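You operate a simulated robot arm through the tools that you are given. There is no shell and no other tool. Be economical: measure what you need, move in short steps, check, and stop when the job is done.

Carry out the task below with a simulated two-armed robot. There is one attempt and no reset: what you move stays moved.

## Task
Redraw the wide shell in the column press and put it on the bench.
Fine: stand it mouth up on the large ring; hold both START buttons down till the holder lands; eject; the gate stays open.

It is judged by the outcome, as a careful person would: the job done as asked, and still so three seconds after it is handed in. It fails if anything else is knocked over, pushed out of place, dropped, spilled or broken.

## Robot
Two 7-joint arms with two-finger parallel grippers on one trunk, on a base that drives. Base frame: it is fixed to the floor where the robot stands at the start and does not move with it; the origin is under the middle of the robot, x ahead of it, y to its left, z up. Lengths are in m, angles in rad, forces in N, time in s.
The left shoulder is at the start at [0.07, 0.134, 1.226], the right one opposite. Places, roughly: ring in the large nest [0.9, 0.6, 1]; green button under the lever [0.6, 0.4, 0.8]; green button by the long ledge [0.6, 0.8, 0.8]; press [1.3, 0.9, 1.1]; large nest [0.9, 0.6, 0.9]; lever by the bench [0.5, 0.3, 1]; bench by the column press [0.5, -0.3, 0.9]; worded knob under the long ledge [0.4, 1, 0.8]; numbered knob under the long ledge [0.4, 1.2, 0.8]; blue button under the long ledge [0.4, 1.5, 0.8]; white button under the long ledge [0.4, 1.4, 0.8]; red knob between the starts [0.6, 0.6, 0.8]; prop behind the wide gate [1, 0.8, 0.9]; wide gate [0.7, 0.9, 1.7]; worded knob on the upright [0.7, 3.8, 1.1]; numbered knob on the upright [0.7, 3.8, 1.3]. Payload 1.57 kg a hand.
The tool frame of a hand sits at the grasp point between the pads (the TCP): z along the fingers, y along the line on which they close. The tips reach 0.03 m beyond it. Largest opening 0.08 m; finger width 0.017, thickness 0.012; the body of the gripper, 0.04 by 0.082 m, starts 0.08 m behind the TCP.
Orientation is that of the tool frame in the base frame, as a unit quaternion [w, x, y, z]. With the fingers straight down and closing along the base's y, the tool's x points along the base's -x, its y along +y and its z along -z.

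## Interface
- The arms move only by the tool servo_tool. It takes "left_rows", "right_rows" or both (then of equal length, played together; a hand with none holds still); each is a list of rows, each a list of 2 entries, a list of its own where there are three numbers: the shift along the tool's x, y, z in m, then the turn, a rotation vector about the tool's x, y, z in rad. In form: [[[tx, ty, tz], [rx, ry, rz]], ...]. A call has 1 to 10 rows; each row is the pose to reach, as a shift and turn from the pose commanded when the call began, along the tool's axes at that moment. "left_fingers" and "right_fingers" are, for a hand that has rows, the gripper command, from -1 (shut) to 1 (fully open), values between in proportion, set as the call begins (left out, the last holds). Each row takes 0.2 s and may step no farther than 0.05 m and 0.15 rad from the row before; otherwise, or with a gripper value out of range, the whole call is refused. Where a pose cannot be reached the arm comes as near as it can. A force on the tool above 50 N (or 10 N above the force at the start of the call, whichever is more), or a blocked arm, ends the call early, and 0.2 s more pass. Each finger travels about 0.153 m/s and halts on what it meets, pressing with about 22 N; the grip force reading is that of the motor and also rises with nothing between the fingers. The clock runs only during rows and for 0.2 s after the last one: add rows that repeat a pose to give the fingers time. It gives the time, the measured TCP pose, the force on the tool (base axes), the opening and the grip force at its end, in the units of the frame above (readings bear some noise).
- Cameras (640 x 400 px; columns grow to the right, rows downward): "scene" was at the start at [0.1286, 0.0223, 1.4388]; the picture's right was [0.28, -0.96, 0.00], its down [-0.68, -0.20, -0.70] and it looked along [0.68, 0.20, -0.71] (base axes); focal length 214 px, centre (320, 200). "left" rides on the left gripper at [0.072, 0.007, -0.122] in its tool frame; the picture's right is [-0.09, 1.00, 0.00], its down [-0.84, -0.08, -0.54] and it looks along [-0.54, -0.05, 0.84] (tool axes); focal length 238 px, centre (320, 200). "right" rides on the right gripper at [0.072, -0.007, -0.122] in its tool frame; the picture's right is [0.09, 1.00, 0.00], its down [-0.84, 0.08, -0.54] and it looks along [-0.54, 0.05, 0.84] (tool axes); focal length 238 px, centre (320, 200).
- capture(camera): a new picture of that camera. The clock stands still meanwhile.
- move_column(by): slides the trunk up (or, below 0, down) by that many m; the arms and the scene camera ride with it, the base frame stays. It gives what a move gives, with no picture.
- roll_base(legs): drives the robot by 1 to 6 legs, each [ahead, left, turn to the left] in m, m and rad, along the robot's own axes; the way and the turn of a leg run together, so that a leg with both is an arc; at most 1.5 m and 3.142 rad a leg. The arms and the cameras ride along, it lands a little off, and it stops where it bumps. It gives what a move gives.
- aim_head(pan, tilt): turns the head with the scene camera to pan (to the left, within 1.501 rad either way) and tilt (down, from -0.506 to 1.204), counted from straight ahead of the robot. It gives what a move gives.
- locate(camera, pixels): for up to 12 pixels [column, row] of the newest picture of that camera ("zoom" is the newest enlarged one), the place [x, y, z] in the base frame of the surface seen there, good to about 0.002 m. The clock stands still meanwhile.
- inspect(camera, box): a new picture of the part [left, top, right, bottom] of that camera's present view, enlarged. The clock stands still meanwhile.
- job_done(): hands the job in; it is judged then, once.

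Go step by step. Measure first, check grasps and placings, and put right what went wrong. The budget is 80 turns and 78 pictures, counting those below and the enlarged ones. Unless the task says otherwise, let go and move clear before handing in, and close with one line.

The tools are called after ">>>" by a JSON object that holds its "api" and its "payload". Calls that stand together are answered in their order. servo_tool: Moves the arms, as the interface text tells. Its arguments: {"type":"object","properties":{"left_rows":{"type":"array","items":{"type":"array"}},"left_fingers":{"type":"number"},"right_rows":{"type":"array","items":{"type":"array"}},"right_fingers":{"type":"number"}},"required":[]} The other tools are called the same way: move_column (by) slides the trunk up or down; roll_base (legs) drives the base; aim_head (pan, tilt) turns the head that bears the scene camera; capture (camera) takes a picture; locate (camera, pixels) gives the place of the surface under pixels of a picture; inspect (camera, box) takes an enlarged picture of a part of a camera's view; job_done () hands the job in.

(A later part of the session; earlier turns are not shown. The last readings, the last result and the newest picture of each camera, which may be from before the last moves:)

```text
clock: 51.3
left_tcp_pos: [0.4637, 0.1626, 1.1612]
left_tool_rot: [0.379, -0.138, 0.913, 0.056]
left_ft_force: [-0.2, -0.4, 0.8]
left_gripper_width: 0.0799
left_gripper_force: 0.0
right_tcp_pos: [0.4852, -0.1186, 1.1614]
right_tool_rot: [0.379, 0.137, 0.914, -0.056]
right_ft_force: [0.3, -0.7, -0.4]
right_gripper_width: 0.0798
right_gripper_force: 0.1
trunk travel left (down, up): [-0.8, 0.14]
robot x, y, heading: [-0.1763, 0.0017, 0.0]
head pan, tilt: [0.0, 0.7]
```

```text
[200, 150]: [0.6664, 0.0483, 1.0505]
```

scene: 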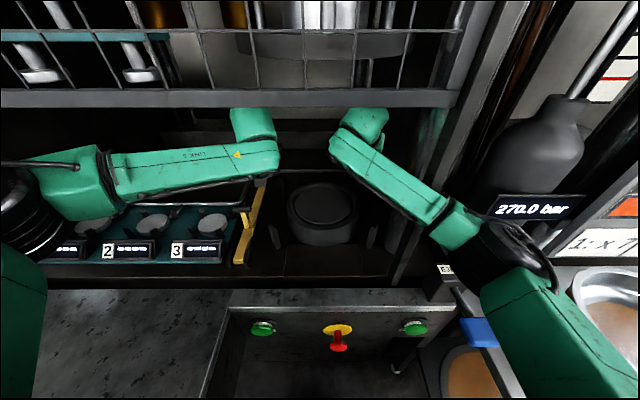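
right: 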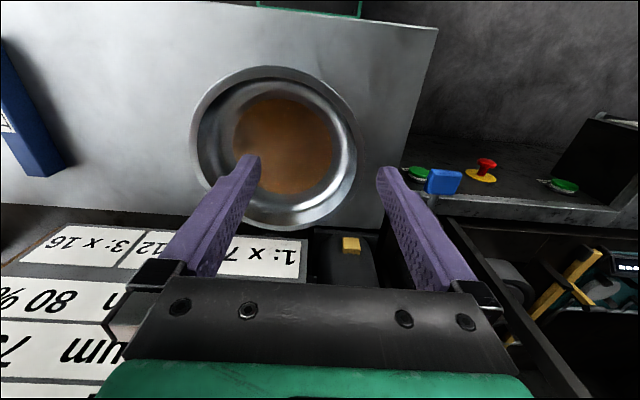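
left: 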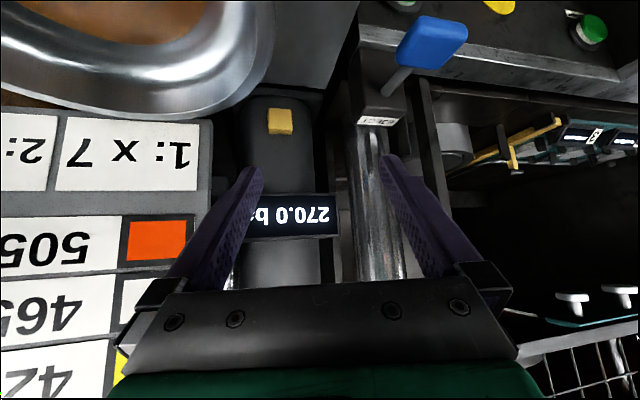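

Now I'll move the hands onto the wall line and check before lowering.

>>> {"api": "servo_tool", "payload": {"left_rows": [[[0.0222, -0.0307, -0.0223], [0, 0, 0]], [[0.0222, -0.0307, -0.0223], [0, 0, 0]]], "right_rows": [[[0.0276, -0.0177, -0.0276], [0, 0, 0]], [[0.0276, -0.0177, -0.0276], [0, 0, 0]]]}}

>>> {"api": "move_column", "payload": {"by": -0.1}}

>>> {"api": "capture", "payload": {"camera": "left"}}

>>> {"api": "capture", "payload": {"camera": "right"}}

```text
clock: 51.9
left_tcp_pos: [0.435, 0.1331, 1.1607]
left_tool_rot: [0.378, -0.138, 0.914, 0.055]
left_ft_force: [0.1, 0.5, -0.6]
left_gripper_width: 0.08
left_gripper_force: 0.0
left hand out of reach, approached as far as the arm can: row 1, 2
right_tcp_pos: [0.4447, -0.1248, 1.161]
right_tool_rot: [0.378, 0.137, 0.914, -0.057]
right_ft_force: [0.3, 0.3, -0.1]
right_gripper_width: 0.0797
right_gripper_force: 0.1
trunk travel left (down, up): [-0.8, 0.14]
robot x, y, heading: [-0.1728, 0.0019, 0.007]
head pan, tilt: [0.0, 0.7]
```

```text
clock: 53.2
left_tcp_pos: [0.4362, 0.1326, 1.06]
left_tool_rot: [0.378, -0.138, 0.914, 0.055]
left_ft_force: [-0.4, -0.9, -0.4]
left_gripper_width: 0.0801
left_gripper_force: 0.1
right_tcp_pos: [0.445, -0.1238, 1.0615]
right_tool_rot: [0.378, 0.138, 0.914, -0.058]
right_ft_force: [0.3, 0.3, -0.1]
right_gripper_width: 0.0798
right_gripper_force: 0.2
trunk travel left (down, up): [-0.7, 0.24]
robot x, y, heading: [-0.1756, 0.0022, 0.005]
head pan, tilt: [0.0, 0.7]
```

```text
43 pictures are left
```

left: 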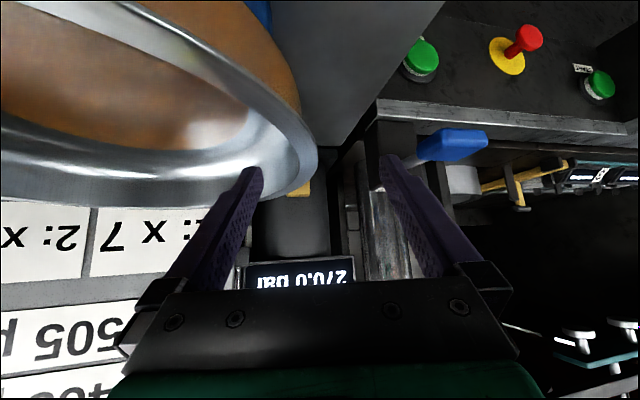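

```text
42 pictures are left
```

right: 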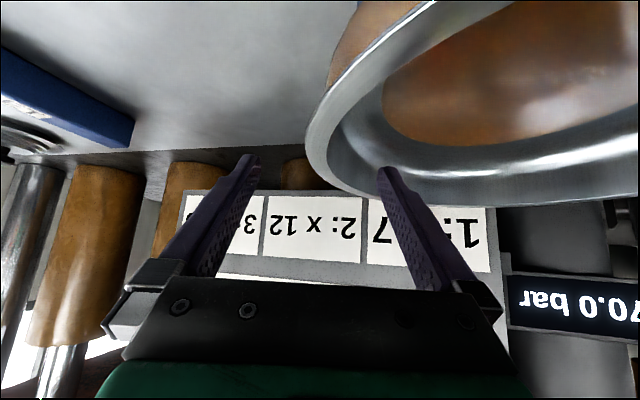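

The left hand sits about 9 mm outside the wall line because of a joint limit. I'll relax its yaw a little and move it forward along the wall.

>>> {"api": "servo_tool", "payload": {"left_rows": [[[-0.0163, -0.0103, 0.0163], [0.104, 0, 0.104]], [[-0.0163, -0.0103, 0.0163], [0.104, 0, 0.104]]]}}

>>> {"api": "capture", "payload": {"camera": "left"}}

```text
clock: 53.8
left_tcp_pos: [0.4602, 0.131, 1.0588]
left_tool_rot: [0.382, -0.069, 0.921, 0.027]
left_ft_force: [0.4, 1.2, -1.0]
left_gripper_width: 0.0801
left_gripper_force: 0.0
right_tcp_pos: [0.446, -0.1242, 1.0607]
right_tool_rot: [0.379, 0.137, 0.913, -0.056]
right_ft_force: [-0.3, -0.6, 0.4]
right_gripper_width: 0.0801
right_gripper_force: 0.1
trunk travel left (down, up): [-0.7, 0.24]
robot x, y, heading: [-0.1753, 0.0026, 0.005]
head pan, tilt: [0.0, 0.7]
```

```text
41 pictures are left
```

left: 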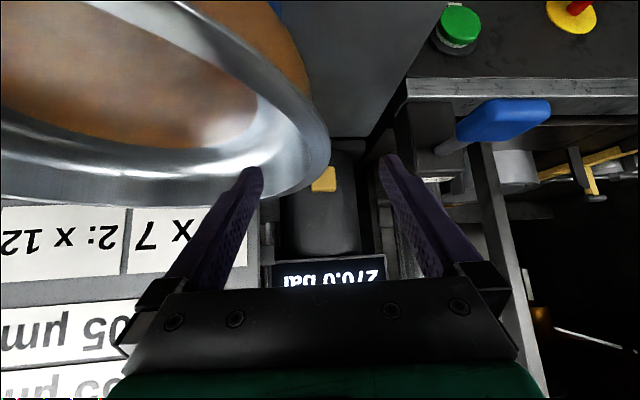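

Both hands now straddle the wall. I'll lower the trunk and close the fingers.

>>> {"api": "move_column", "payload": {"by": -0.039}}

>>> {"api": "servo_tool", "payload": {"left_fingers": -1, "right_fingers": -1, "left_rows": [[[0, 0, 0], [0, 0, 0]], [[0, 0, 0], [0, 0, 0]], [[0, 0, 0], [0, 0, 0]], [[0, 0, 0], [0, 0, 0]]], "right_rows": [[[0, 0, 0], [0, 0, 0]], [[0, 0, 0], [0, 0, 0]], [[0, 0, 0], [0, 0, 0]], [[0, 0, 0], [0, 0, 0]]]}}

>>> {"api": "capture", "payload": {"camera": "left"}}

>>> {"api": "capture", "payload": {"camera": "right"}}

```text
clock: 54.6
left_tcp_pos: [0.46, 0.1309, 1.02]
left_tool_rot: [0.382, -0.071, 0.921, 0.028]
left_ft_force: [0.6, -0.6, 0.9]
left_gripper_width: 0.0799
left_gripper_force: 0.1
right_tcp_pos: [0.4462, -0.1229, 1.0229]
right_tool_rot: [0.378, 0.138, 0.914, -0.057]
right_ft_force: [-0.4, 0.0, -0.6]
right_gripper_width: 0.0799
right_gripper_force: 0.0
trunk travel left (down, up): [-0.661, 0.279]
robot x, y, heading: [-0.1754, 0.0018, 0.002]
head pan, tilt: [0.0, 0.7]
```

```text
clock: 55.6
left_tcp_pos: [0.4585, 0.1238, 1.0268]
left_tool_rot: [0.388, -0.065, 0.919, 0.019]
left_ft_force: [2.8, -39.9, 14.4]
left_gripper_width: 0.0285
left_gripper_force: 22.0
right_tcp_pos: [0.444, -0.1176, 1.0264]
right_tool_rot: [0.384, 0.132, 0.912, -0.049]
right_ft_force: [5.6, 38.3, 16.2]
right_gripper_width: 0.027
right_gripper_force: 21.7
trunk travel left (down, up): [-0.661, 0.279]
robot x, y, heading: [-0.1728, 0.0009, 0.0]
head pan, tilt: [0.0, 0.7]
```

```text
40 pictures are left
```

left: 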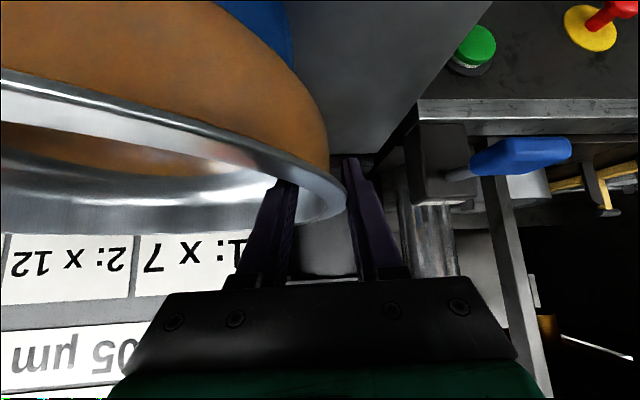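

```text
39 pictures are left
```

right: 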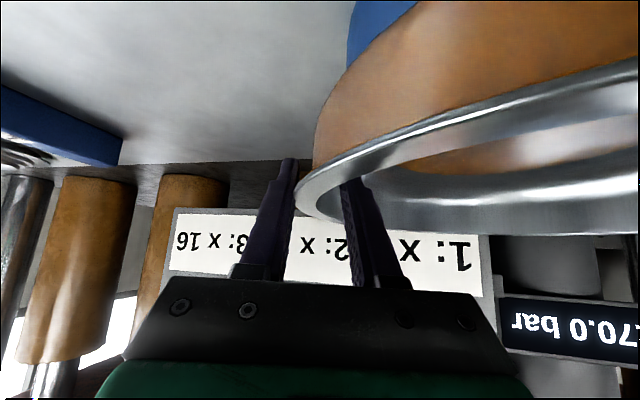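

Both grips hold at about 28 mm width (22 N), with a ~39 N inward side load. I'll relieve that by 4 mm each and do a small trial lift.

>>> {"api": "servo_tool", "payload": {"left_rows": [[[0, -0.004, 0], [0, 0, 0]], [[0, -0.004, 0], [0, 0, 0]]], "right_rows": [[[0, 0.004, 0], [0, 0, 0]], [[0, 0.004, 0], [0, 0, 0]]]}}

>>> {"api": "move_column", "payload": {"by": 0.02}}

>>> {"api": "capture", "payload": {"camera": "left"}}

>>> {"api": "capture", "payload": {"camera": "scene"}}

```text
clock: 56.2
left_tcp_pos: [0.4573, 0.1247, 1.026]
left_tool_rot: [0.386, -0.067, 0.92, 0.021]
left_ft_force: [8.5, -29.5, 15.8]
left_gripper_width: 0.0284
left_gripper_force: 22.1
right_tcp_pos: [0.4437, -0.1182, 1.0273]
right_tool_rot: [0.384, 0.135, 0.912, -0.052]
right_ft_force: [2.6, 26.1, 21.2]
right_gripper_width: 0.0273
right_gripper_force: 22.0
trunk travel left (down, up): [-0.661, 0.279]
robot x, y, heading: [-0.1737, 0.0038, 0.002]
head pan, tilt: [0.0, 0.7]
```

```text
clock: 56.9
left_tcp_pos: [0.4583, 0.1337, 1.0388]
left_tool_rot: [0.38, -0.072, 0.921, 0.029]
left_ft_force: [0.2, 0.8, 0.0]
left_gripper_width: 0.0185
left_gripper_force: 21.9
right_tcp_pos: [0.4477, -0.122, 1.0407]
right_tool_rot: [0.377, 0.139, 0.914, -0.059]
right_ft_force: [-0.4, -1.1, -1.8]
right_gripper_width: 0.015
right_gripper_force: 22.1
trunk travel left (down, up): [-0.681, 0.259]
robot x, y, heading: [-0.174, 0.0062, 0.005]
head pan, tilt: [0.0, 0.7]
```

```text
38 pictures are left
```

left: 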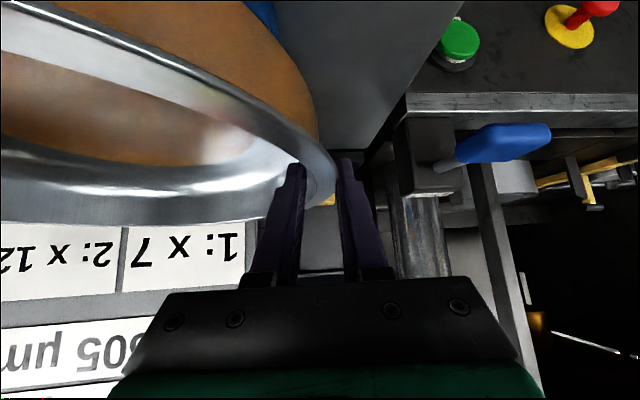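

```text
37 pictures are left
```

scene: 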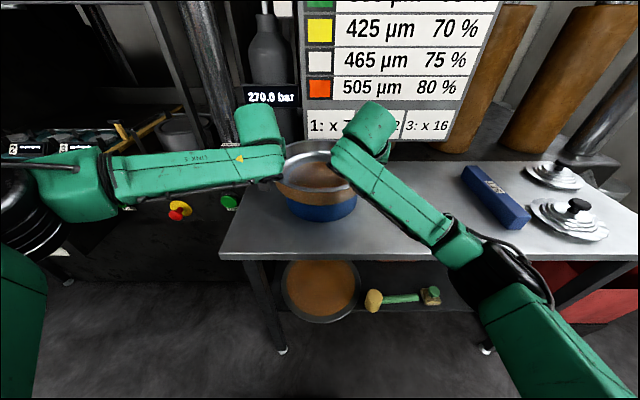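

The pinch slipped up the inner corner fillet: widths are now 18/15 mm and the shell is still seated. At this shallower depth the wall is nearly parallel, so I'll try a small lift again.

>>> {"api": "move_column", "payload": {"by": 0.012}}

>>> {"api": "capture", "payload": {"camera": "scene"}}

>>> {"api": "inspect", "payload": {"camera": "right", "box": [0, 0, 640, 400]}}

```text
clock: 57.5
left_tcp_pos: [0.4602, 0.133, 1.0513]
left_tool_rot: [0.381, -0.073, 0.921, 0.031]
left_ft_force: [0.0, 19.2, -2.6]
left_gripper_width: 0.0172
left_gripper_force: 21.5
right_tcp_pos: [0.4465, -0.1218, 1.0529]
right_tool_rot: [0.377, 0.14, 0.913, -0.06]
right_ft_force: [-1.5, -19.9, -2.4]
right_gripper_width: 0.0139
right_gripper_force: 22.1
trunk travel left (down, up): [-0.693, 0.247]
robot x, y, heading: [-0.1716, 0.0051, 0.002]
head pan, tilt: [0.0, 0.7]
```

```text
36 pictures are left
```

scene: 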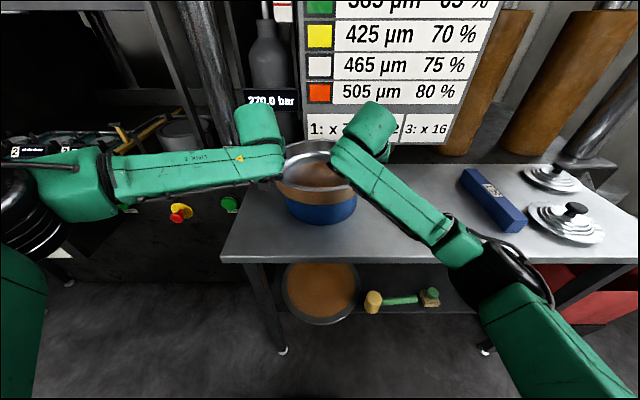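

```text
1.00 times, centred on (320, 200) of right
```

zoom: 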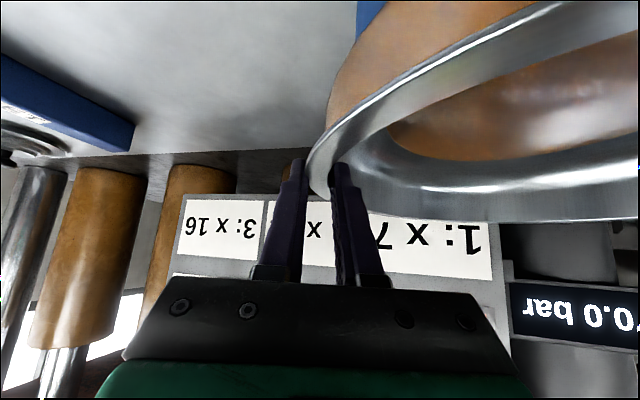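

>>> {"api": "locate", "payload": {"camera": "scene", "pixels": [[300, 150], [315, 141], [300, 187], [310, 190], [310, 198], [310, 208], [310, 220], [310, 170]]}}

>>> {"api": "locate", "payload": {"camera": "zoom", "pixels": [[400, 110], [460, 60], [450, 217], [350, 100], [365, 15], [320, 185]]}}

```text
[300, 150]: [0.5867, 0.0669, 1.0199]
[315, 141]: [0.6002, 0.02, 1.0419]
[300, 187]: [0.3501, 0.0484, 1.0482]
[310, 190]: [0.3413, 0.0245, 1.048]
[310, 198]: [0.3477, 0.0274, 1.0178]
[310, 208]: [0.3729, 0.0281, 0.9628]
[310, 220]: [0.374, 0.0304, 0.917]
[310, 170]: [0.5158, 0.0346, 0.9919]
```

```text
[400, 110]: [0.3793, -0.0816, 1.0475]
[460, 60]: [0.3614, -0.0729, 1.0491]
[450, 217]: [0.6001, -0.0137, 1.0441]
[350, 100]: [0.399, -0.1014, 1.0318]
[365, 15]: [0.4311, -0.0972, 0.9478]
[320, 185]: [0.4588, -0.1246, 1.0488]
```

The shell is lifted about 13 mm with roughly 5 N of weight, but the grip is shallow. I'll set it back, regrasp a little deeper and centred, then lift again.

>>> {"api": "move_column", "payload": {"by": -0.0135}}

>>> {"api": "servo_tool", "payload": {"left_fingers": 0.3, "right_fingers": 0.3, "left_rows": [[[0, 0, 0], [0, 0, 0]], [[0, 0.003, 0], [0, 0, 0]], [[0, 0.003, 0], [0, 0, 0]]], "right_rows": [[[0, 0, 0], [0, 0, 0]], [[0, -0.003, 0], [0, 0, 0]], [[0, -0.003, 0], [0, 0, 0]]]}}

>>> {"api": "capture", "payload": {"camera": "scene"}}

>>> {"api": "locate", "payload": {"camera": "scene", "pixels": [[315, 143], [300, 190], [310, 193], [325, 194], [310, 212]]}}

```text
clock: 58.1
left_tcp_pos: [0.4602, 0.1325, 1.0401]
left_tool_rot: [0.384, -0.074, 0.92, 0.031]
left_ft_force: [3.4, 33.4, 3.5]
left_gripper_width: 0.0172
left_gripper_force: 22.0
right_tcp_pos: [0.4467, -0.1217, 1.042]
right_tool_rot: [0.379, 0.139, 0.913, -0.058]
right_ft_force: [0.7, -33.3, 2.9]
right_gripper_width: 0.0138
right_gripper_force: 21.7
trunk travel left (down, up): [-0.68, 0.26]
robot x, y, heading: [-0.1732, 0.005, 0.006]
head pan, tilt: [0.0, 0.7]
```

```text
clock: 58.9
left_tcp_pos: [0.4592, 0.131, 1.0387]
left_tool_rot: [0.382, -0.069, 0.921, 0.027]
left_ft_force: [-0.3, 0.8, -0.2]
left_gripper_width: 0.052
left_gripper_force: 0.0
right_tcp_pos: [0.4459, -0.1217, 1.0405]
right_tool_rot: [0.379, 0.137, 0.914, -0.057]
right_ft_force: [0.9, 0.0, 0.5]
right_gripper_width: 0.0521
right_gripper_force: 0.1
trunk travel left (down, up): [-0.68, 0.26]
robot x, y, heading: [-0.1727, 0.0045, 0.005]
head pan, tilt: [0.0, 0.7]
```

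```text
34 pictures are left
```

scene: 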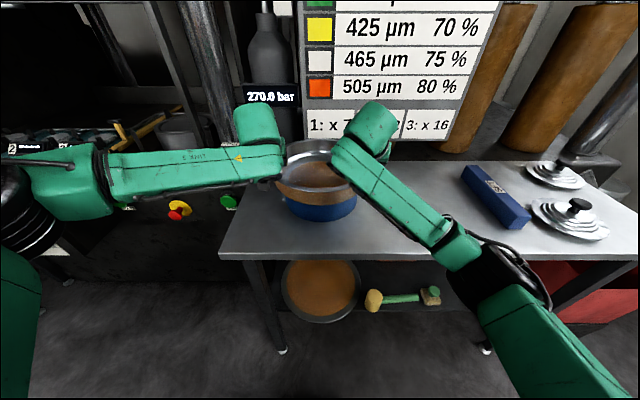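

```text
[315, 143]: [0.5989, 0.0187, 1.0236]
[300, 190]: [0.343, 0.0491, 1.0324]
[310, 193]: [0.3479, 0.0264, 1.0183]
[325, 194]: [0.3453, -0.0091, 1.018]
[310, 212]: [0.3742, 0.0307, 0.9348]
```

>>> {"api": "move_column", "payload": {"by": -0.007}}

>>> {"api": "servo_tool", "payload": {"left_fingers": -1, "right_fingers": -1, "left_rows": [[[0, 0, 0], [0, 0, 0]], [[0, 0, 0], [0, 0, 0]], [[0, 0, 0], [0, 0, 0]]], "right_rows": [[[0, 0, 0], [0, 0, 0]], [[0, 0, 0], [0, 0, 0]], [[0, 0, 0], [0, 0, 0]]]}}

>>> {"api": "move_column", "payload": {"by": 0.015}}

>>> {"api": "capture", "payload": {"camera": "scene"}}

>>> {"api": "locate", "payload": {"camera": "scene", "pixels": [[315, 141], [300, 187], [310, 189], [325, 189], [310, 212], [310, 170]]}}

```text
clock: 59.5
left_tcp_pos: [0.4589, 0.1323, 1.0313]
left_tool_rot: [0.383, -0.07, 0.921, 0.027]
left_ft_force: [-0.9, 0.1, 0.0]
left_gripper_width: 0.0519
left_gripper_force: 0.0
right_tcp_pos: [0.4461, -0.123, 1.031]
right_tool_rot: [0.379, 0.138, 0.913, -0.058]
right_ft_force: [0.7, 0.2, -0.4]
right_gripper_width: 0.052
right_gripper_force: 0.1
trunk travel left (down, up): [-0.673, 0.267]
robot x, y, heading: [-0.1757, 0.0031, 0.003]
head pan, tilt: [0.0, 0.7]
```

```text
clock: 60.3
left_tcp_pos: [0.4592, 0.1312, 1.0327]
left_tool_rot: [0.384, -0.068, 0.921, 0.025]
left_ft_force: [1.3, -18.5, 3.6]
left_gripper_width: 0.0229
left_gripper_force: 22.7
right_tcp_pos: [0.4444, -0.1202, 1.0356]
right_tool_rot: [0.38, 0.134, 0.914, -0.053]
right_ft_force: [4.3, 18.0, 5.1]
right_gripper_width: 0.0201
right_gripper_force: 21.7
trunk travel left (down, up): [-0.673, 0.267]
robot x, y, heading: [-0.1727, 0.0049, 0.005]
head pan, tilt: [0.0, 0.7]
```

```text
clock: 60.9
left_tcp_pos: [0.4597, 0.1322, 1.0458]
left_tool_rot: [0.381, -0.07, 0.921, 0.028]
left_ft_force: [-1.0, -4.7, -2.6]
left_gripper_width: 0.0149
left_gripper_force: 22.3
right_tcp_pos: [0.4472, -0.1229, 1.0467]
right_tool_rot: [0.377, 0.138, 0.914, -0.058]
right_ft_force: [2.4, 5.6, -2.0]
right_gripper_width: 0.0144
right_gripper_force: 21.7
trunk travel left (down, up): [-0.688, 0.252]
robot x, y, heading: [-0.1745, 0.0063, 0.002]
head pan, tilt: [0.0, 0.7]
```

```text
33 pictures are left
```

scene: 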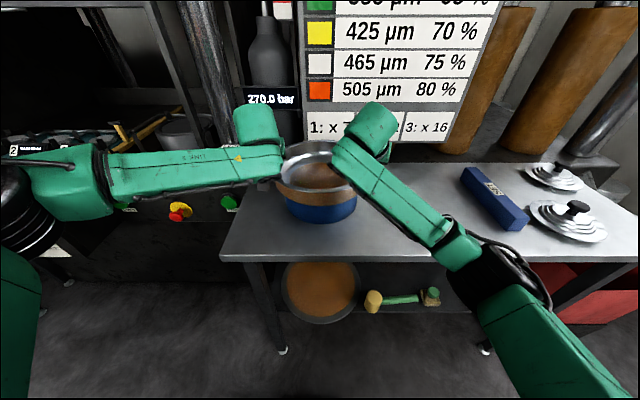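

```text
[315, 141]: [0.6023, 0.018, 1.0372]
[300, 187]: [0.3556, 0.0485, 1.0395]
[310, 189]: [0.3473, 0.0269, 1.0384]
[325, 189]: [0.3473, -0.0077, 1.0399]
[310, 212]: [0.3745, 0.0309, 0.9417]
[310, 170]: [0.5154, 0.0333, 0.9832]
```

It's lifted about 6 mm, stable at ~15 mm width with only ~5 N side load. I'll lift 40 mm more and check that it doesn't slip.

>>> {"api": "move_column", "payload": {"by": 0.04}}

>>> {"api": "capture", "payload": {"camera": "scene"}}

>>> {"api": "locate", "payload": {"camera": "scene", "pixels": [[315, 139], [305, 141], [300, 178], [310, 181], [325, 181], [318, 181], [310, 160], [318, 186]]}}

```text
clock: 61.7
left_tcp_pos: [0.4606, 0.1327, 1.0863]
left_tool_rot: [0.382, -0.071, 0.921, 0.028]
left_ft_force: [-1.1, 3.4, -2.6]
left_gripper_width: 0.0154
left_gripper_force: 22.3
right_tcp_pos: [0.4477, -0.1235, 1.0876]
right_tool_rot: [0.377, 0.139, 0.914, -0.058]
right_ft_force: [0.5, -2.2, -2.1]
right_gripper_width: 0.0145
right_gripper_force: 22.3
trunk travel left (down, up): [-0.728, 0.212]
robot x, y, heading: [-0.1722, 0.0073, 0.001]
head pan, tilt: [0.0, 0.7]
```

```text
32 pictures are left
```

scene: 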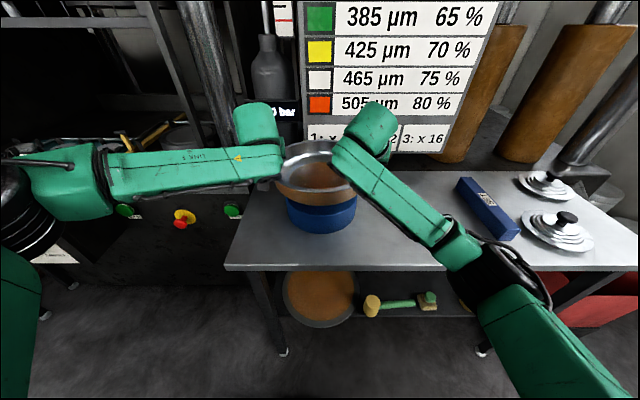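

```text
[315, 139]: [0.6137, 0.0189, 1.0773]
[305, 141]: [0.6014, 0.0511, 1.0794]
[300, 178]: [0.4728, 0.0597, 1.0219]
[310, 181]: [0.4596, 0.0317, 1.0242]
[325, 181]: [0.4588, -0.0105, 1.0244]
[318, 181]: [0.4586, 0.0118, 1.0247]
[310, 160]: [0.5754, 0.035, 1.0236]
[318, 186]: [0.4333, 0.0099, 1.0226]
```

The shell is held firmly, bottom at ~1.02. I'll drive back, left, and partway in toward the press.

>>> {"api": "roll_base", "payload": {"legs": [[-0.3, 0, 0], [0, 0.596, 0], [0.4, 0, 0]]}}

>>> {"api": "capture", "payload": {"camera": "scene"}}

```text
clock: 68.8
left_tcp_pos: [0.5546, 0.7442, 1.0872]
left_tool_rot: [0.381, -0.076, 0.921, 0.031]
left_ft_force: [0.8, 25.6, -2.6]
left_gripper_width: 0.0153
left_gripper_force: 22.2
right_tcp_pos: [0.5433, 0.4876, 1.0887]
right_tool_rot: [0.377, 0.134, 0.915, -0.056]
right_ft_force: [-2.1, -24.9, -2.0]
right_gripper_width: 0.0144
right_gripper_force: 22.1
trunk travel left (down, up): [-0.728, 0.212]
robot x, y, heading: [-0.0788, 0.6096, 0.005]
head pan, tilt: [0.0, 0.7]
```

```text
31 pictures are left
```

scene: 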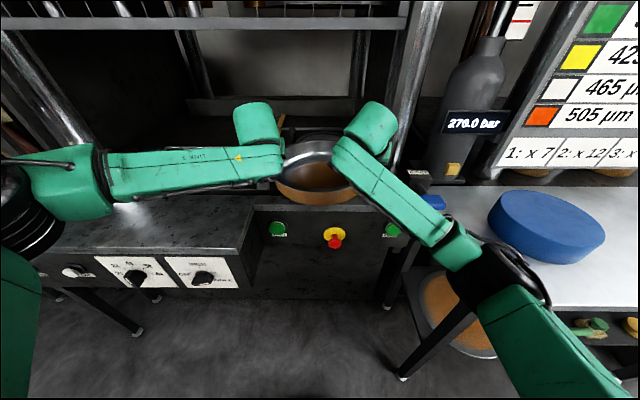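

The blue piece is just a stand left on the bench. The shell centre is now ≈(0.577, 0.616); I'll drive in, keeping a little left of the upright.

>>> {"api": "roll_base", "payload": {"legs": [[0, -0.008, -0.005], [0.31, 0, 0]]}}

>>> {"api": "capture", "payload": {"camera": "scene"}}

>>> {"api": "inspect", "payload": {"camera": "left", "box": [0, 0, 640, 400]}}

>>> {"api": "inspect", "payload": {"camera": "right", "box": [0, 0, 640, 400]}}

```text
clock: 71.3
left_tcp_pos: [0.8669, 0.7306, 1.0865]
left_tool_rot: [0.382, -0.069, 0.921, 0.028]
left_ft_force: [0.5, 3.9, -3.0]
left_gripper_width: 0.015
left_gripper_force: 22.0
right_tcp_pos: [0.8532, 0.4743, 1.0869]
right_tool_rot: [0.379, 0.138, 0.913, -0.058]
right_ft_force: [-0.6, -3.6, -1.9]
right_gripper_width: 0.0139
right_gripper_force: 22.2
trunk travel left (down, up): [-0.728, 0.212]
robot x, y, heading: [0.2324, 0.603, 0.001]
head pan, tilt: [0.0, 0.7]
```

```text
30 pictures are left
```

scene: 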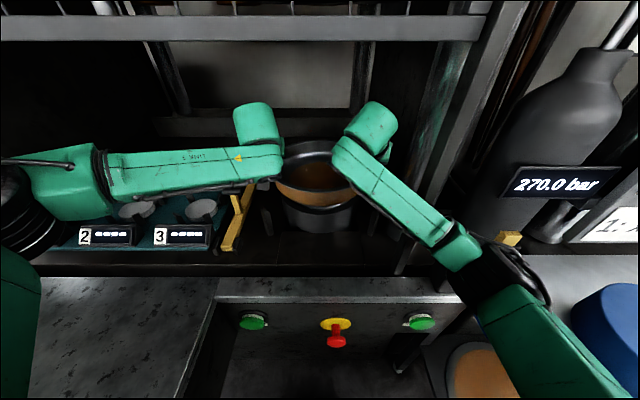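

```text
1.00 times, centred on (320, 200) of left
```

zoom: 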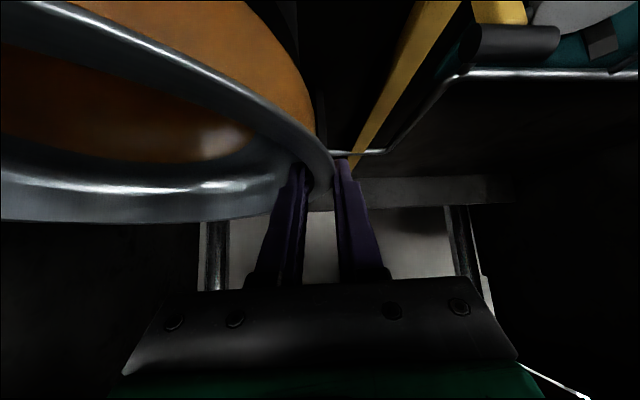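

```text
1.00 times, centred on (320, 200) of right
```

zoom: 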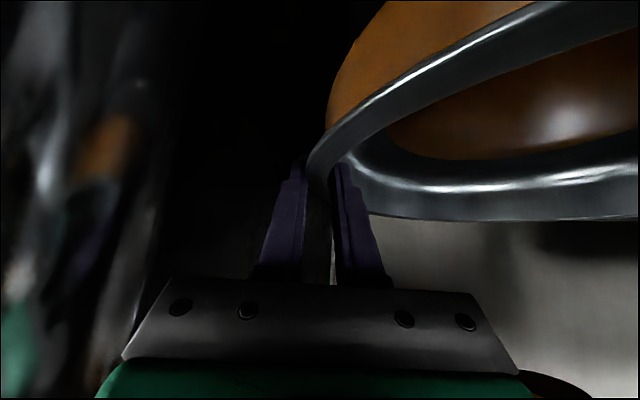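

>>> {"api": "locate", "payload": {"camera": "scene", "pixels": [[318, 140], [318, 143], [318, 186], [318, 190], [318, 194], [318, 198], [318, 204], [318, 212], [318, 225], [284, 185], [345, 200], [300, 225]]}}

>>> {"api": "locate", "payload": {"camera": "zoom", "pixels": [[340, 150], [540, 5], [400, 110], [500, 220], [600, 218]]}}

```text
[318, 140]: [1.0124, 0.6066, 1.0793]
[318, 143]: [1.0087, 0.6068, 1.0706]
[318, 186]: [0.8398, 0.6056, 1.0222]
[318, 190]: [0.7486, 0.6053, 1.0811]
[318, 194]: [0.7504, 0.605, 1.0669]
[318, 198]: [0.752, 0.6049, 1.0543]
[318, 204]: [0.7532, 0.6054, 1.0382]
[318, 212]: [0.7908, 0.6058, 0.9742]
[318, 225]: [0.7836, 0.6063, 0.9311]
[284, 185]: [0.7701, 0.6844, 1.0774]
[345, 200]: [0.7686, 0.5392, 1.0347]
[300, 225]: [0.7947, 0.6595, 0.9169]
```

```text
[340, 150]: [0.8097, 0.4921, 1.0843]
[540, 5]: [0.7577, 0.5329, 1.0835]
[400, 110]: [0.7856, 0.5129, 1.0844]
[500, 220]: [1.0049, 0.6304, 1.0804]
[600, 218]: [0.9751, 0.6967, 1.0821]
```

The rim points fit a shell centre ≈(0.881, 0.603), and the nest centre is ≈(0.898, 0.601). I'll nudge 17 mm ahead, then lower most of the way.

>>> {"api": "roll_base", "payload": {"legs": [[0.017, -0.002, 0]]}}

>>> {"api": "capture", "payload": {"camera": "scene"}}

>>> {"api": "locate", "payload": {"camera": "scene", "pixels": [[318, 140], [318, 190], [318, 194], [318, 200], [318, 204], [318, 214], [318, 225], [345, 200], [300, 200], [318, 220]]}}

```text
clock: 72.1
left_tcp_pos: [0.8822, 0.7293, 1.0882]
left_tool_rot: [0.383, -0.071, 0.921, 0.028]
left_ft_force: [-1.1, 1.6, -3.6]
left_gripper_width: 0.0148
left_gripper_force: 22.0
right_tcp_pos: [0.8681, 0.4726, 1.0897]
right_tool_rot: [0.379, 0.139, 0.913, -0.059]
right_ft_force: [-0.2, -1.9, -1.5]
right_gripper_width: 0.014
right_gripper_force: 22.2
trunk travel left (down, up): [-0.728, 0.212]
robot x, y, heading: [0.2518, 0.6003, 0.005]
head pan, tilt: [0.0, 0.7]
```

```text
27 pictures are left
```

scene: 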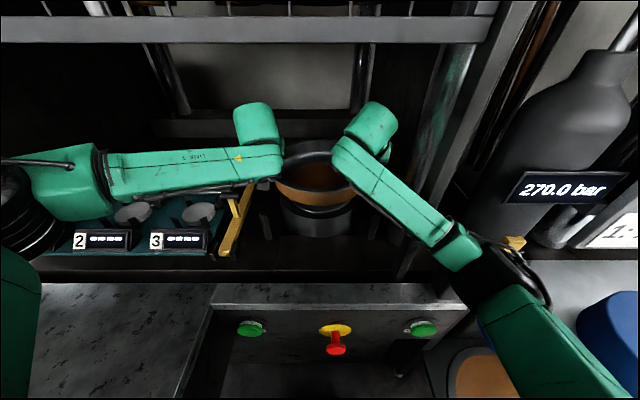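

```text
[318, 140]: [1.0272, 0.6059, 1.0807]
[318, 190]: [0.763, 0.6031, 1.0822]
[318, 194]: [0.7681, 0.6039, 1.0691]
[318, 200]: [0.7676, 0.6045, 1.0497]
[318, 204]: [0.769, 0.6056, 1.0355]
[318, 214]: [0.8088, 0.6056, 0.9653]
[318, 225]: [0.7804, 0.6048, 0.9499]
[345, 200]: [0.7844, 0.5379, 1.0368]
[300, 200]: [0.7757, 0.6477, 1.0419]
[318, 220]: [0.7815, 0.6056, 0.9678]
```

The shell is centred on the nest at ≈(0.896, 0.602). Lowering it onto the ring.

>>> {"api": "move_column", "payload": {"by": -0.04}}

>>> {"api": "move_column", "payload": {"by": -0.006}}

>>> {"api": "capture", "payload": {"camera": "scene"}}

>>> {"api": "locate", "payload": {"camera": "scene", "pixels": [[318, 150], [318, 152], [318, 200], [318, 205], [318, 210], [318, 225], [318, 180]]}}

```text
clock: 72.9
left_tcp_pos: [0.8836, 0.7298, 1.0471]
left_tool_rot: [0.382, -0.071, 0.921, 0.029]
left_ft_force: [-0.3, 1.2, -2.4]
left_gripper_width: 0.0152
left_gripper_force: 22.2
right_tcp_pos: [0.8716, 0.4719, 1.0474]
right_tool_rot: [0.377, 0.139, 0.914, -0.058]
right_ft_force: [1.3, -1.0, -2.3]
right_gripper_width: 0.0143
right_gripper_force: 22.3
trunk travel left (down, up): [-0.688, 0.252]
robot x, y, heading: [0.2484, 0.6015, 0.002]
head pan, tilt: [0.0, 0.7]
```

```text
clock: 73.4
left_tcp_pos: [0.8835, 0.7283, 1.0406]
left_tool_rot: [0.382, -0.069, 0.921, 0.027]
left_ft_force: [0.0, 2.0, 1.4]
left_gripper_width: 0.0151
left_gripper_force: 22.5
right_tcp_pos: [0.8706, 0.4729, 1.042]
right_tool_rot: [0.378, 0.138, 0.913, -0.058]
right_ft_force: [0.9, -2.5, -1.3]
right_gripper_width: 0.0142
right_gripper_force: 22.6
trunk travel left (down, up): [-0.682, 0.258]
robot x, y, heading: [0.2506, 0.6014, 0.002]
head pan, tilt: [0.0, 0.7]
```

```text
26 pictures are left
```

scene: 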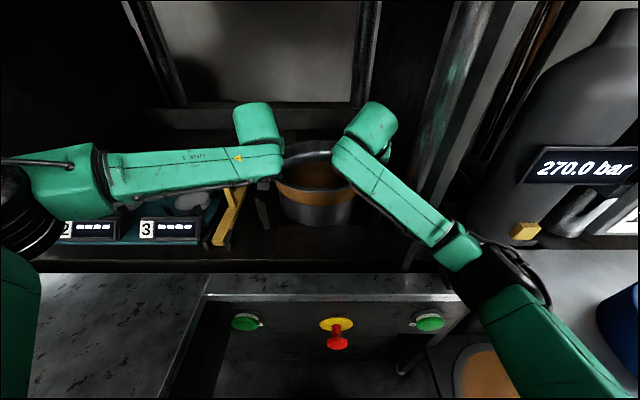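

```text
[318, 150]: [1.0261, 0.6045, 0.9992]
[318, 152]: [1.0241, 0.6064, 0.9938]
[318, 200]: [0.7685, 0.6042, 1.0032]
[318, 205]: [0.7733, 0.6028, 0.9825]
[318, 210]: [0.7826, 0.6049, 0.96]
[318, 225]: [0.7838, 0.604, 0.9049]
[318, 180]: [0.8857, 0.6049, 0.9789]
```

The inner floor reads z 0.979, the same as when seated on the stand, so the shell is on the ring. I'll settle it 1.5 mm, open the fingers partly and raise clear.

>>> {"api": "move_column", "payload": {"by": -0.0015}}

>>> {"api": "servo_tool", "payload": {"left_fingers": -0.05, "right_fingers": -0.05, "left_rows": [[[0, 0, 0], [0, 0, 0]], [[0, 0, 0], [0, 0, 0]]], "right_rows": [[[0, 0, 0], [0, 0, 0]], [[0, 0, 0], [0, 0, 0]]]}}

>>> {"api": "move_column", "payload": {"by": 0.07}}

>>> {"api": "capture", "payload": {"camera": "scene"}}

>>> {"api": "locate", "payload": {"camera": "scene", "pixels": [[318, 170], [318, 174], [318, 200], [318, 205], [318, 210], [318, 217], [318, 225], [290, 200], [345, 208]]}}

```text
clock: 74.0
left_tcp_pos: [0.8846, 0.7282, 1.0412]
left_tool_rot: [0.383, -0.072, 0.92, 0.029]
left_ft_force: [0.8, 1.1, 6.6]
left_gripper_width: 0.0147
left_gripper_force: 21.9
right_tcp_pos: [0.8714, 0.4716, 1.0416]
right_tool_rot: [0.378, 0.139, 0.913, -0.058]
right_ft_force: [1.0, -3.1, 1.3]
right_gripper_width: 0.0143
right_gripper_force: 22.6
trunk travel left (down, up): [-0.68, 0.26]
robot x, y, heading: [0.2485, 0.5997, 0.0]
head pan, tilt: [0.0, 0.7]
```

```text
clock: 74.5
left_tcp_pos: [0.8829, 0.7293, 1.0385]
left_tool_rot: [0.382, -0.071, 0.921, 0.029]
left_ft_force: [-0.2, -0.4, 0.4]
left_gripper_width: 0.038
left_gripper_force: 0.1
right_tcp_pos: [0.8697, 0.4722, 1.0403]
right_tool_rot: [0.377, 0.138, 0.914, -0.059]
right_ft_force: [-0.9, -0.4, -0.6]
right_gripper_width: 0.0379
right_gripper_force: 0.1
trunk travel left (down, up): [-0.68, 0.26]
robot x, y, heading: [0.2488, 0.5991, -0.002]
head pan, tilt: [0.0, 0.7]
```

```text
clock: 75.6
left_tcp_pos: [0.8843, 0.7286, 1.1087]
left_tool_rot: [0.382, -0.07, 0.921, 0.028]
left_ft_force: [0.3, 0.1, -0.3]
left_gripper_width: 0.0379
left_gripper_force: 0.1
right_tcp_pos: [0.8706, 0.4721, 1.1109]
right_tool_rot: [0.377, 0.139, 0.914, -0.058]
right_ft_force: [-0.1, 0.1, -0.3]
right_gripper_width: 0.0379
right_gripper_force: 0.1
trunk travel left (down, up): [-0.75, 0.19]
robot x, y, heading: [0.2517, 0.6009, 0.001]
head pan, tilt: [0.0, 0.7]
```

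```text
25 pictures are left
```

scene: 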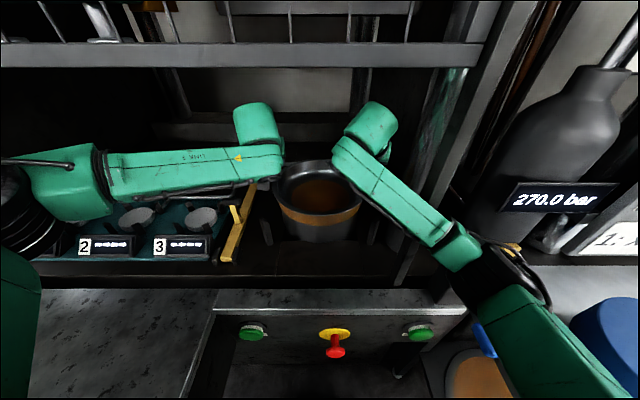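

```text
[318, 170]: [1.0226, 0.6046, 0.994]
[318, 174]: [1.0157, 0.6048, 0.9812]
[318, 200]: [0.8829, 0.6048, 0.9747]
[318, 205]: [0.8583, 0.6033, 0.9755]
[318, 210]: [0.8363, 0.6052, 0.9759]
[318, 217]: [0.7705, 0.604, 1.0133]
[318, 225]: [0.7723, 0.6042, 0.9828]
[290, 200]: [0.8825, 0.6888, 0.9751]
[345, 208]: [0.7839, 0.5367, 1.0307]
```

The shell stands on the ring (inner floor ≈0.975). I'll back out of the press and look closely at the buttons and eject lever.

>>> {"api": "roll_base", "payload": {"legs": [[-0.45, 0, 0], [0, -0.04, 0]]}}

>>> {"api": "inspect", "payload": {"camera": "scene", "box": [230, 130, 470, 280]}}

```text
clock: 78.8
left_tcp_pos: [0.4405, 0.697, 1.1073]
left_tool_rot: [0.382, -0.074, 0.921, 0.027]
left_ft_force: [-0.4, 0.9, -0.2]
left_gripper_width: 0.0382
left_gripper_force: 0.2
right_tcp_pos: [0.4289, 0.4413, 1.1109]
right_tool_rot: [0.378, 0.135, 0.914, -0.06]
right_ft_force: [0.7, 0.3, -0.4]
right_gripper_width: 0.0382
right_gripper_force: 0.0
trunk travel left (down, up): [-0.75, 0.19]
robot x, y, heading: [-0.1912, 0.5618, 0.01]
head pan, tilt: [0.0, 0.7]
```

```text
2.67 times, centred on (350, 205) of scene
```

zoom: 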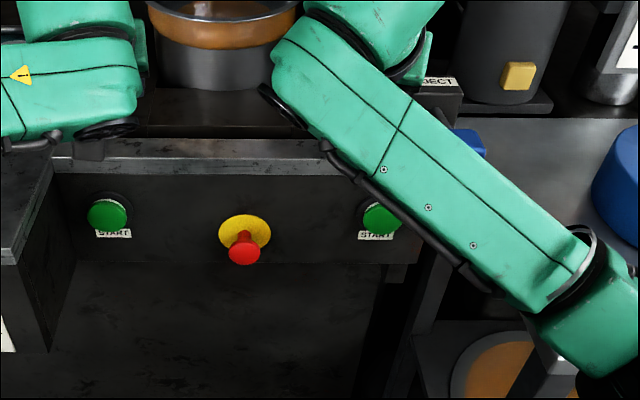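

>>> {"api": "locate", "payload": {"camera": "zoom", "pixels": [[108, 216], [95, 216], [122, 214], [108, 204], [106, 229], [381, 218], [372, 218], [392, 218], [381, 207], [381, 230], [300, 200], [468, 140]]}}

>>> {"api": "locate", "payload": {"camera": "zoom", "pixels": [[480, 145], [455, 140], [470, 150], [440, 100], [150, 200], [150, 250], [215, 50], [220, 15], [200, 35]]}}

```text
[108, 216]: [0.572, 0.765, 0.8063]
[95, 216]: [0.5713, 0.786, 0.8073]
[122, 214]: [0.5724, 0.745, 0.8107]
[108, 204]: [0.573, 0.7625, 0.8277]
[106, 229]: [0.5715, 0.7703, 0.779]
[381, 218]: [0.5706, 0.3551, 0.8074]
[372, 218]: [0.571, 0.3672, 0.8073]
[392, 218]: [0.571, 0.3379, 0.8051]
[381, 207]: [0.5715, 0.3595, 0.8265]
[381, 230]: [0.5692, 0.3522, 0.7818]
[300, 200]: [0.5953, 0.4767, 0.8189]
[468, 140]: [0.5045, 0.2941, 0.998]
```

```text
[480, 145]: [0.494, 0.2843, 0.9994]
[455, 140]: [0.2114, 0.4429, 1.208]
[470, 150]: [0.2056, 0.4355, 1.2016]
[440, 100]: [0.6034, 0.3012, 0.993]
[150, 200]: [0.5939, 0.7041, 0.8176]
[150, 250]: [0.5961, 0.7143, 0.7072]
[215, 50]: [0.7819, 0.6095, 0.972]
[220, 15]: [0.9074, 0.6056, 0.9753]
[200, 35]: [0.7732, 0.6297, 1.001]
```

Button caps are centred at (0.5715, 0.766, 0.804) and (0.571, 0.353, 0.804). I'll spread the hands to that spacing, close the fingers, and lower to button height while still clear.

>>> {"api": "servo_tool", "payload": {"left_fingers": -1, "right_fingers": -1, "left_rows": [[[0.007, 0.0349, -0.007], [0, 0, 0]], [[0.014, 0.0698, -0.014], [0, 0, 0]], [[0.014, 0.0698, -0.014], [0, 0, 0]]], "right_rows": [[[-0.0011, -0.042, 0.0032], [0, 0, 0]], [[-0.0022, -0.0839, 0.0064], [0, 0, 0]], [[-0.0022, -0.0839, 0.0064], [0, 0, 0]]]}}

>>> {"api": "move_column", "payload": {"by": -0.283}}

>>> {"api": "roll_base", "payload": {"legs": [[0.05, 0, -0.008]]}}

>>> {"api": "capture", "payload": {"camera": "scene"}}

```text
clock: 79.6
left_tcp_pos: [0.4103, 0.7569, 1.1084]
left_tool_rot: [0.381, -0.074, 0.921, 0.03]
left_ft_force: [0.1, -1.2, 1.0]
left_gripper_width: 0.0
left_gripper_force: 21.4
right_tcp_pos: [0.4099, 0.3534, 1.1077]
right_tool_rot: [0.377, 0.136, 0.914, -0.057]
right_ft_force: [0.0, -0.4, -0.2]
right_gripper_width: 0.0001
right_gripper_force: 21.3
trunk travel left (down, up): [-0.75, 0.19]
robot x, y, heading: [-0.1947, 0.5599, 0.011]
head pan, tilt: [0.0, 0.7]
```

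```text
clock: 82.5
left_tcp_pos: [0.4097, 0.7579, 0.8273]
left_tool_rot: [0.382, -0.074, 0.921, 0.03]
left_ft_force: [0.2, 0.5, 0.5]
left_gripper_width: 0.0002
left_gripper_force: 21.3
right_tcp_pos: [0.4082, 0.3549, 0.8269]
right_tool_rot: [0.378, 0.136, 0.914, -0.057]
right_ft_force: [0.0, 0.0, -0.1]
right_gripper_width: 0.0001
right_gripper_force: 21.3
trunk travel left (down, up): [-0.467, 0.473]
robot x, y, heading: [-0.1882, 0.5586, 0.003]
head pan, tilt: [0.0, 0.7]
```

```text
clock: 83.4
left_tcp_pos: [0.4607, 0.7521, 0.8262]
left_tool_rot: [0.382, -0.07, 0.921, 0.028]
left_ft_force: [0.9, -0.2, 0.6]
left_gripper_width: 0.0001
left_gripper_force: 21.4
right_tcp_pos: [0.4581, 0.3508, 0.8247]
right_tool_rot: [0.377, 0.139, 0.914, -0.058]
right_ft_force: [0.6, 0.2, -0.6]
right_gripper_width: 0.0
right_gripper_force: 21.4
trunk travel left (down, up): [-0.467, 0.473]
robot x, y, heading: [-0.1429, 0.559, 0.0]
head pan, tilt: [0.0, 0.7]
```

```text
23 pictures are left
```

scene: 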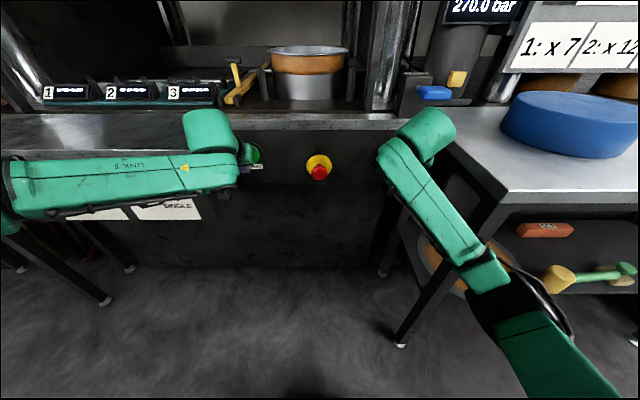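

>>> {"api": "locate", "payload": {"camera": "scene", "pixels": [[20, 185], [60, 165], [60, 190], [60, 212], [120, 180], [180, 170], [210, 125], [440, 190], [480, 265], [425, 125]]}}

>>> {"api": "inspect", "payload": {"camera": "scene", "box": [200, 20, 440, 170]}}

>>> {"api": "inspect", "payload": {"camera": "left", "box": [0, 0, 640, 400]}}

```text
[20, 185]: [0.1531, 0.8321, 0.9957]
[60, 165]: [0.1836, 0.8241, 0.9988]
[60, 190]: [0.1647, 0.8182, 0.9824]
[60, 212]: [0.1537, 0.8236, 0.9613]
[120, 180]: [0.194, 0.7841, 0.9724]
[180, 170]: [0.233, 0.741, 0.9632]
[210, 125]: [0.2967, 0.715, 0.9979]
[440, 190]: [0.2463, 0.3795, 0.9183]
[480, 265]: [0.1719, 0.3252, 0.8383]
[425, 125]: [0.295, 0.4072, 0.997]
```

```text
2.67 times, centred on (320, 95) of scene
```

zoom: 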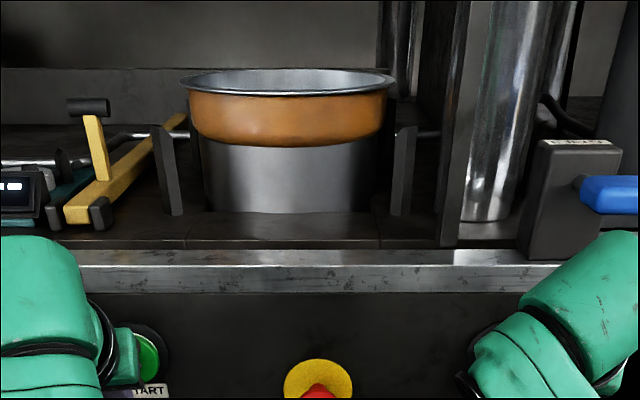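

```text
1.00 times, centred on (320, 200) of left
```

zoom: 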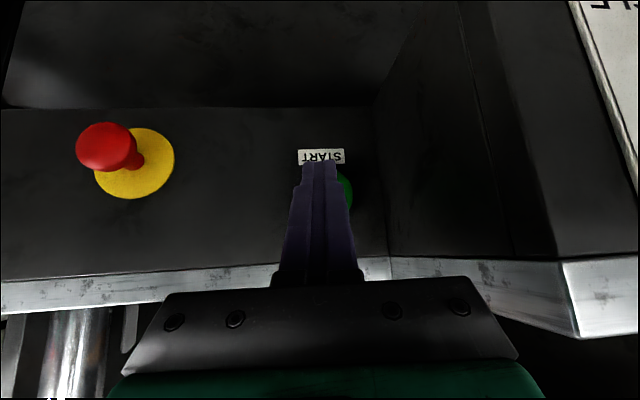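

The shell sits level and centred on the ring, and the forearms stay clear of the ledge. I'll fine-align the hands and drive up to about 2 cm from the buttons.

>>> {"api": "servo_tool", "payload": {"left_rows": [[[0, 0.011, 0], [0, 0, 0]]], "right_rows": [[[0, 0.006, 0], [0, 0, 0]]]}}

>>> {"api": "roll_base", "payload": {"legs": [[0.065, 0, 0]]}}

>>> {"api": "inspect", "payload": {"camera": "left", "box": [200, 80, 440, 230]}}

>>> {"api": "inspect", "payload": {"camera": "right", "box": [200, 80, 440, 230]}}

```text
clock: 83.8
left_tcp_pos: [0.4594, 0.7648, 0.825]
left_tool_rot: [0.382, -0.071, 0.921, 0.028]
left_ft_force: [0.1, 0.5, -0.7]
left_gripper_width: 0.0
left_gripper_force: 21.3
right_tcp_pos: [0.459, 0.3548, 0.8263]
right_tool_rot: [0.379, 0.139, 0.913, -0.059]
right_ft_force: [-0.3, -0.8, -0.6]
right_gripper_width: 0.0001
right_gripper_force: 21.3
trunk travel left (down, up): [-0.467, 0.473]
robot x, y, heading: [-0.1425, 0.5591, 0.0]
head pan, tilt: [0.0, 0.7]
```

```text
clock: 84.8
left_tcp_pos: [0.5248, 0.7636, 0.8245]
left_tool_rot: [0.381, -0.071, 0.921, 0.029]
left_ft_force: [0.1, -0.4, -0.1]
left_gripper_width: 0.0
left_gripper_force: 21.3
right_tcp_pos: [0.5245, 0.3562, 0.8239]
right_tool_rot: [0.378, 0.139, 0.913, -0.058]
right_ft_force: [0.1, -0.2, 0.5]
right_gripper_width: 0.0001
right_gripper_force: 21.1
trunk travel left (down, up): [-0.467, 0.473]
robot x, y, heading: [-0.0815, 0.5568, -0.002]
head pan, tilt: [0.0, 0.7]
```

```text
2.67 times, centred on (320, 155) of left
```

zoom: 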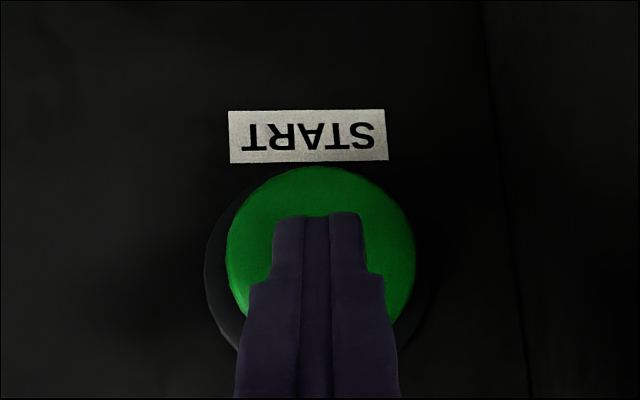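

```text
2.67 times, centred on (320, 155) of right
```

zoom: 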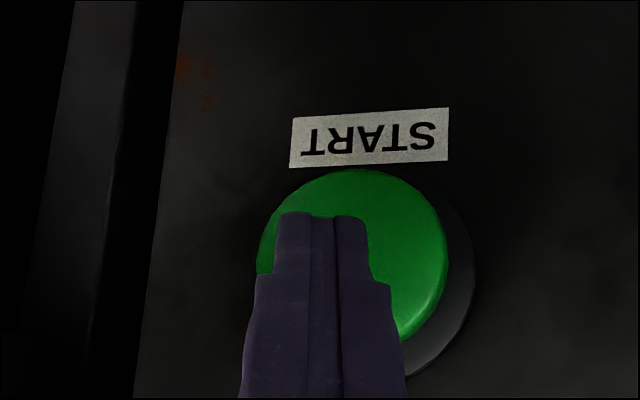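

Both fingertips are lined up on the green caps. I'll push both together and hold.

>>> {"api": "servo_tool", "payload": {"left_rows": [[[-0.0098, -0.0021, 0.0098], [0, 0, 0]], [[-0.0147, -0.0031, 0.0147], [0, 0, 0]], [[-0.0189, -0.004, 0.0189], [0, 0, 0]], [[-0.0217, -0.0046, 0.0217], [0, 0, 0]], [[-0.0231, -0.0049, 0.0231], [0, 0, 0]], [[-0.0231, -0.0049, 0.0231], [0, 0, 0]], [[-0.0231, -0.0049, 0.0231], [0, 0, 0]]], "right_rows": [[[-0.0095, 0.0041, 0.0095], [0, 0, 0]], [[-0.0142, 0.0062, 0.0142], [0, 0, 0]], [[-0.0182, 0.008, 0.0182], [0, 0, 0]], [[-0.0209, 0.0091, 0.0209], [0, 0, 0]], [[-0.0223, 0.0097, 0.0223], [0, 0, 0]], [[-0.0223, 0.0097, 0.0223], [0, 0, 0]], [[-0.0223, 0.0097, 0.0223], [0, 0, 0]]]}}

>>> {"api": "capture", "payload": {"camera": "scene"}}

```text
clock: 86.4
left_tcp_pos: [0.554, 0.7632, 0.8269]
left_tool_rot: [0.382, -0.07, 0.921, 0.029]
left_ft_force: [-18.0, -0.4, -9.5]
left_gripper_width: 0.0
left_gripper_force: 20.9
right_tcp_pos: [0.554, 0.355, 0.8273]
right_tool_rot: [0.379, 0.139, 0.913, -0.058]
right_ft_force: [-19.3, 0.5, -7.7]
right_gripper_width: 0.0
right_gripper_force: 21.5
trunk travel left (down, up): [-0.467, 0.473]
robot x, y, heading: [-0.0783, 0.559, 0.003]
head pan, tilt: [0.0, 0.7]
```

```text
18 pictures are left
```

scene: 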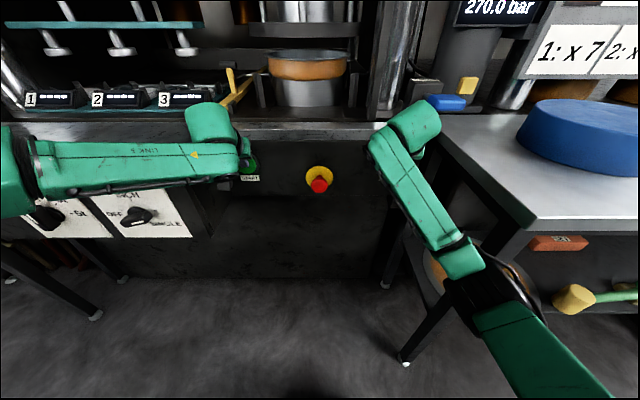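

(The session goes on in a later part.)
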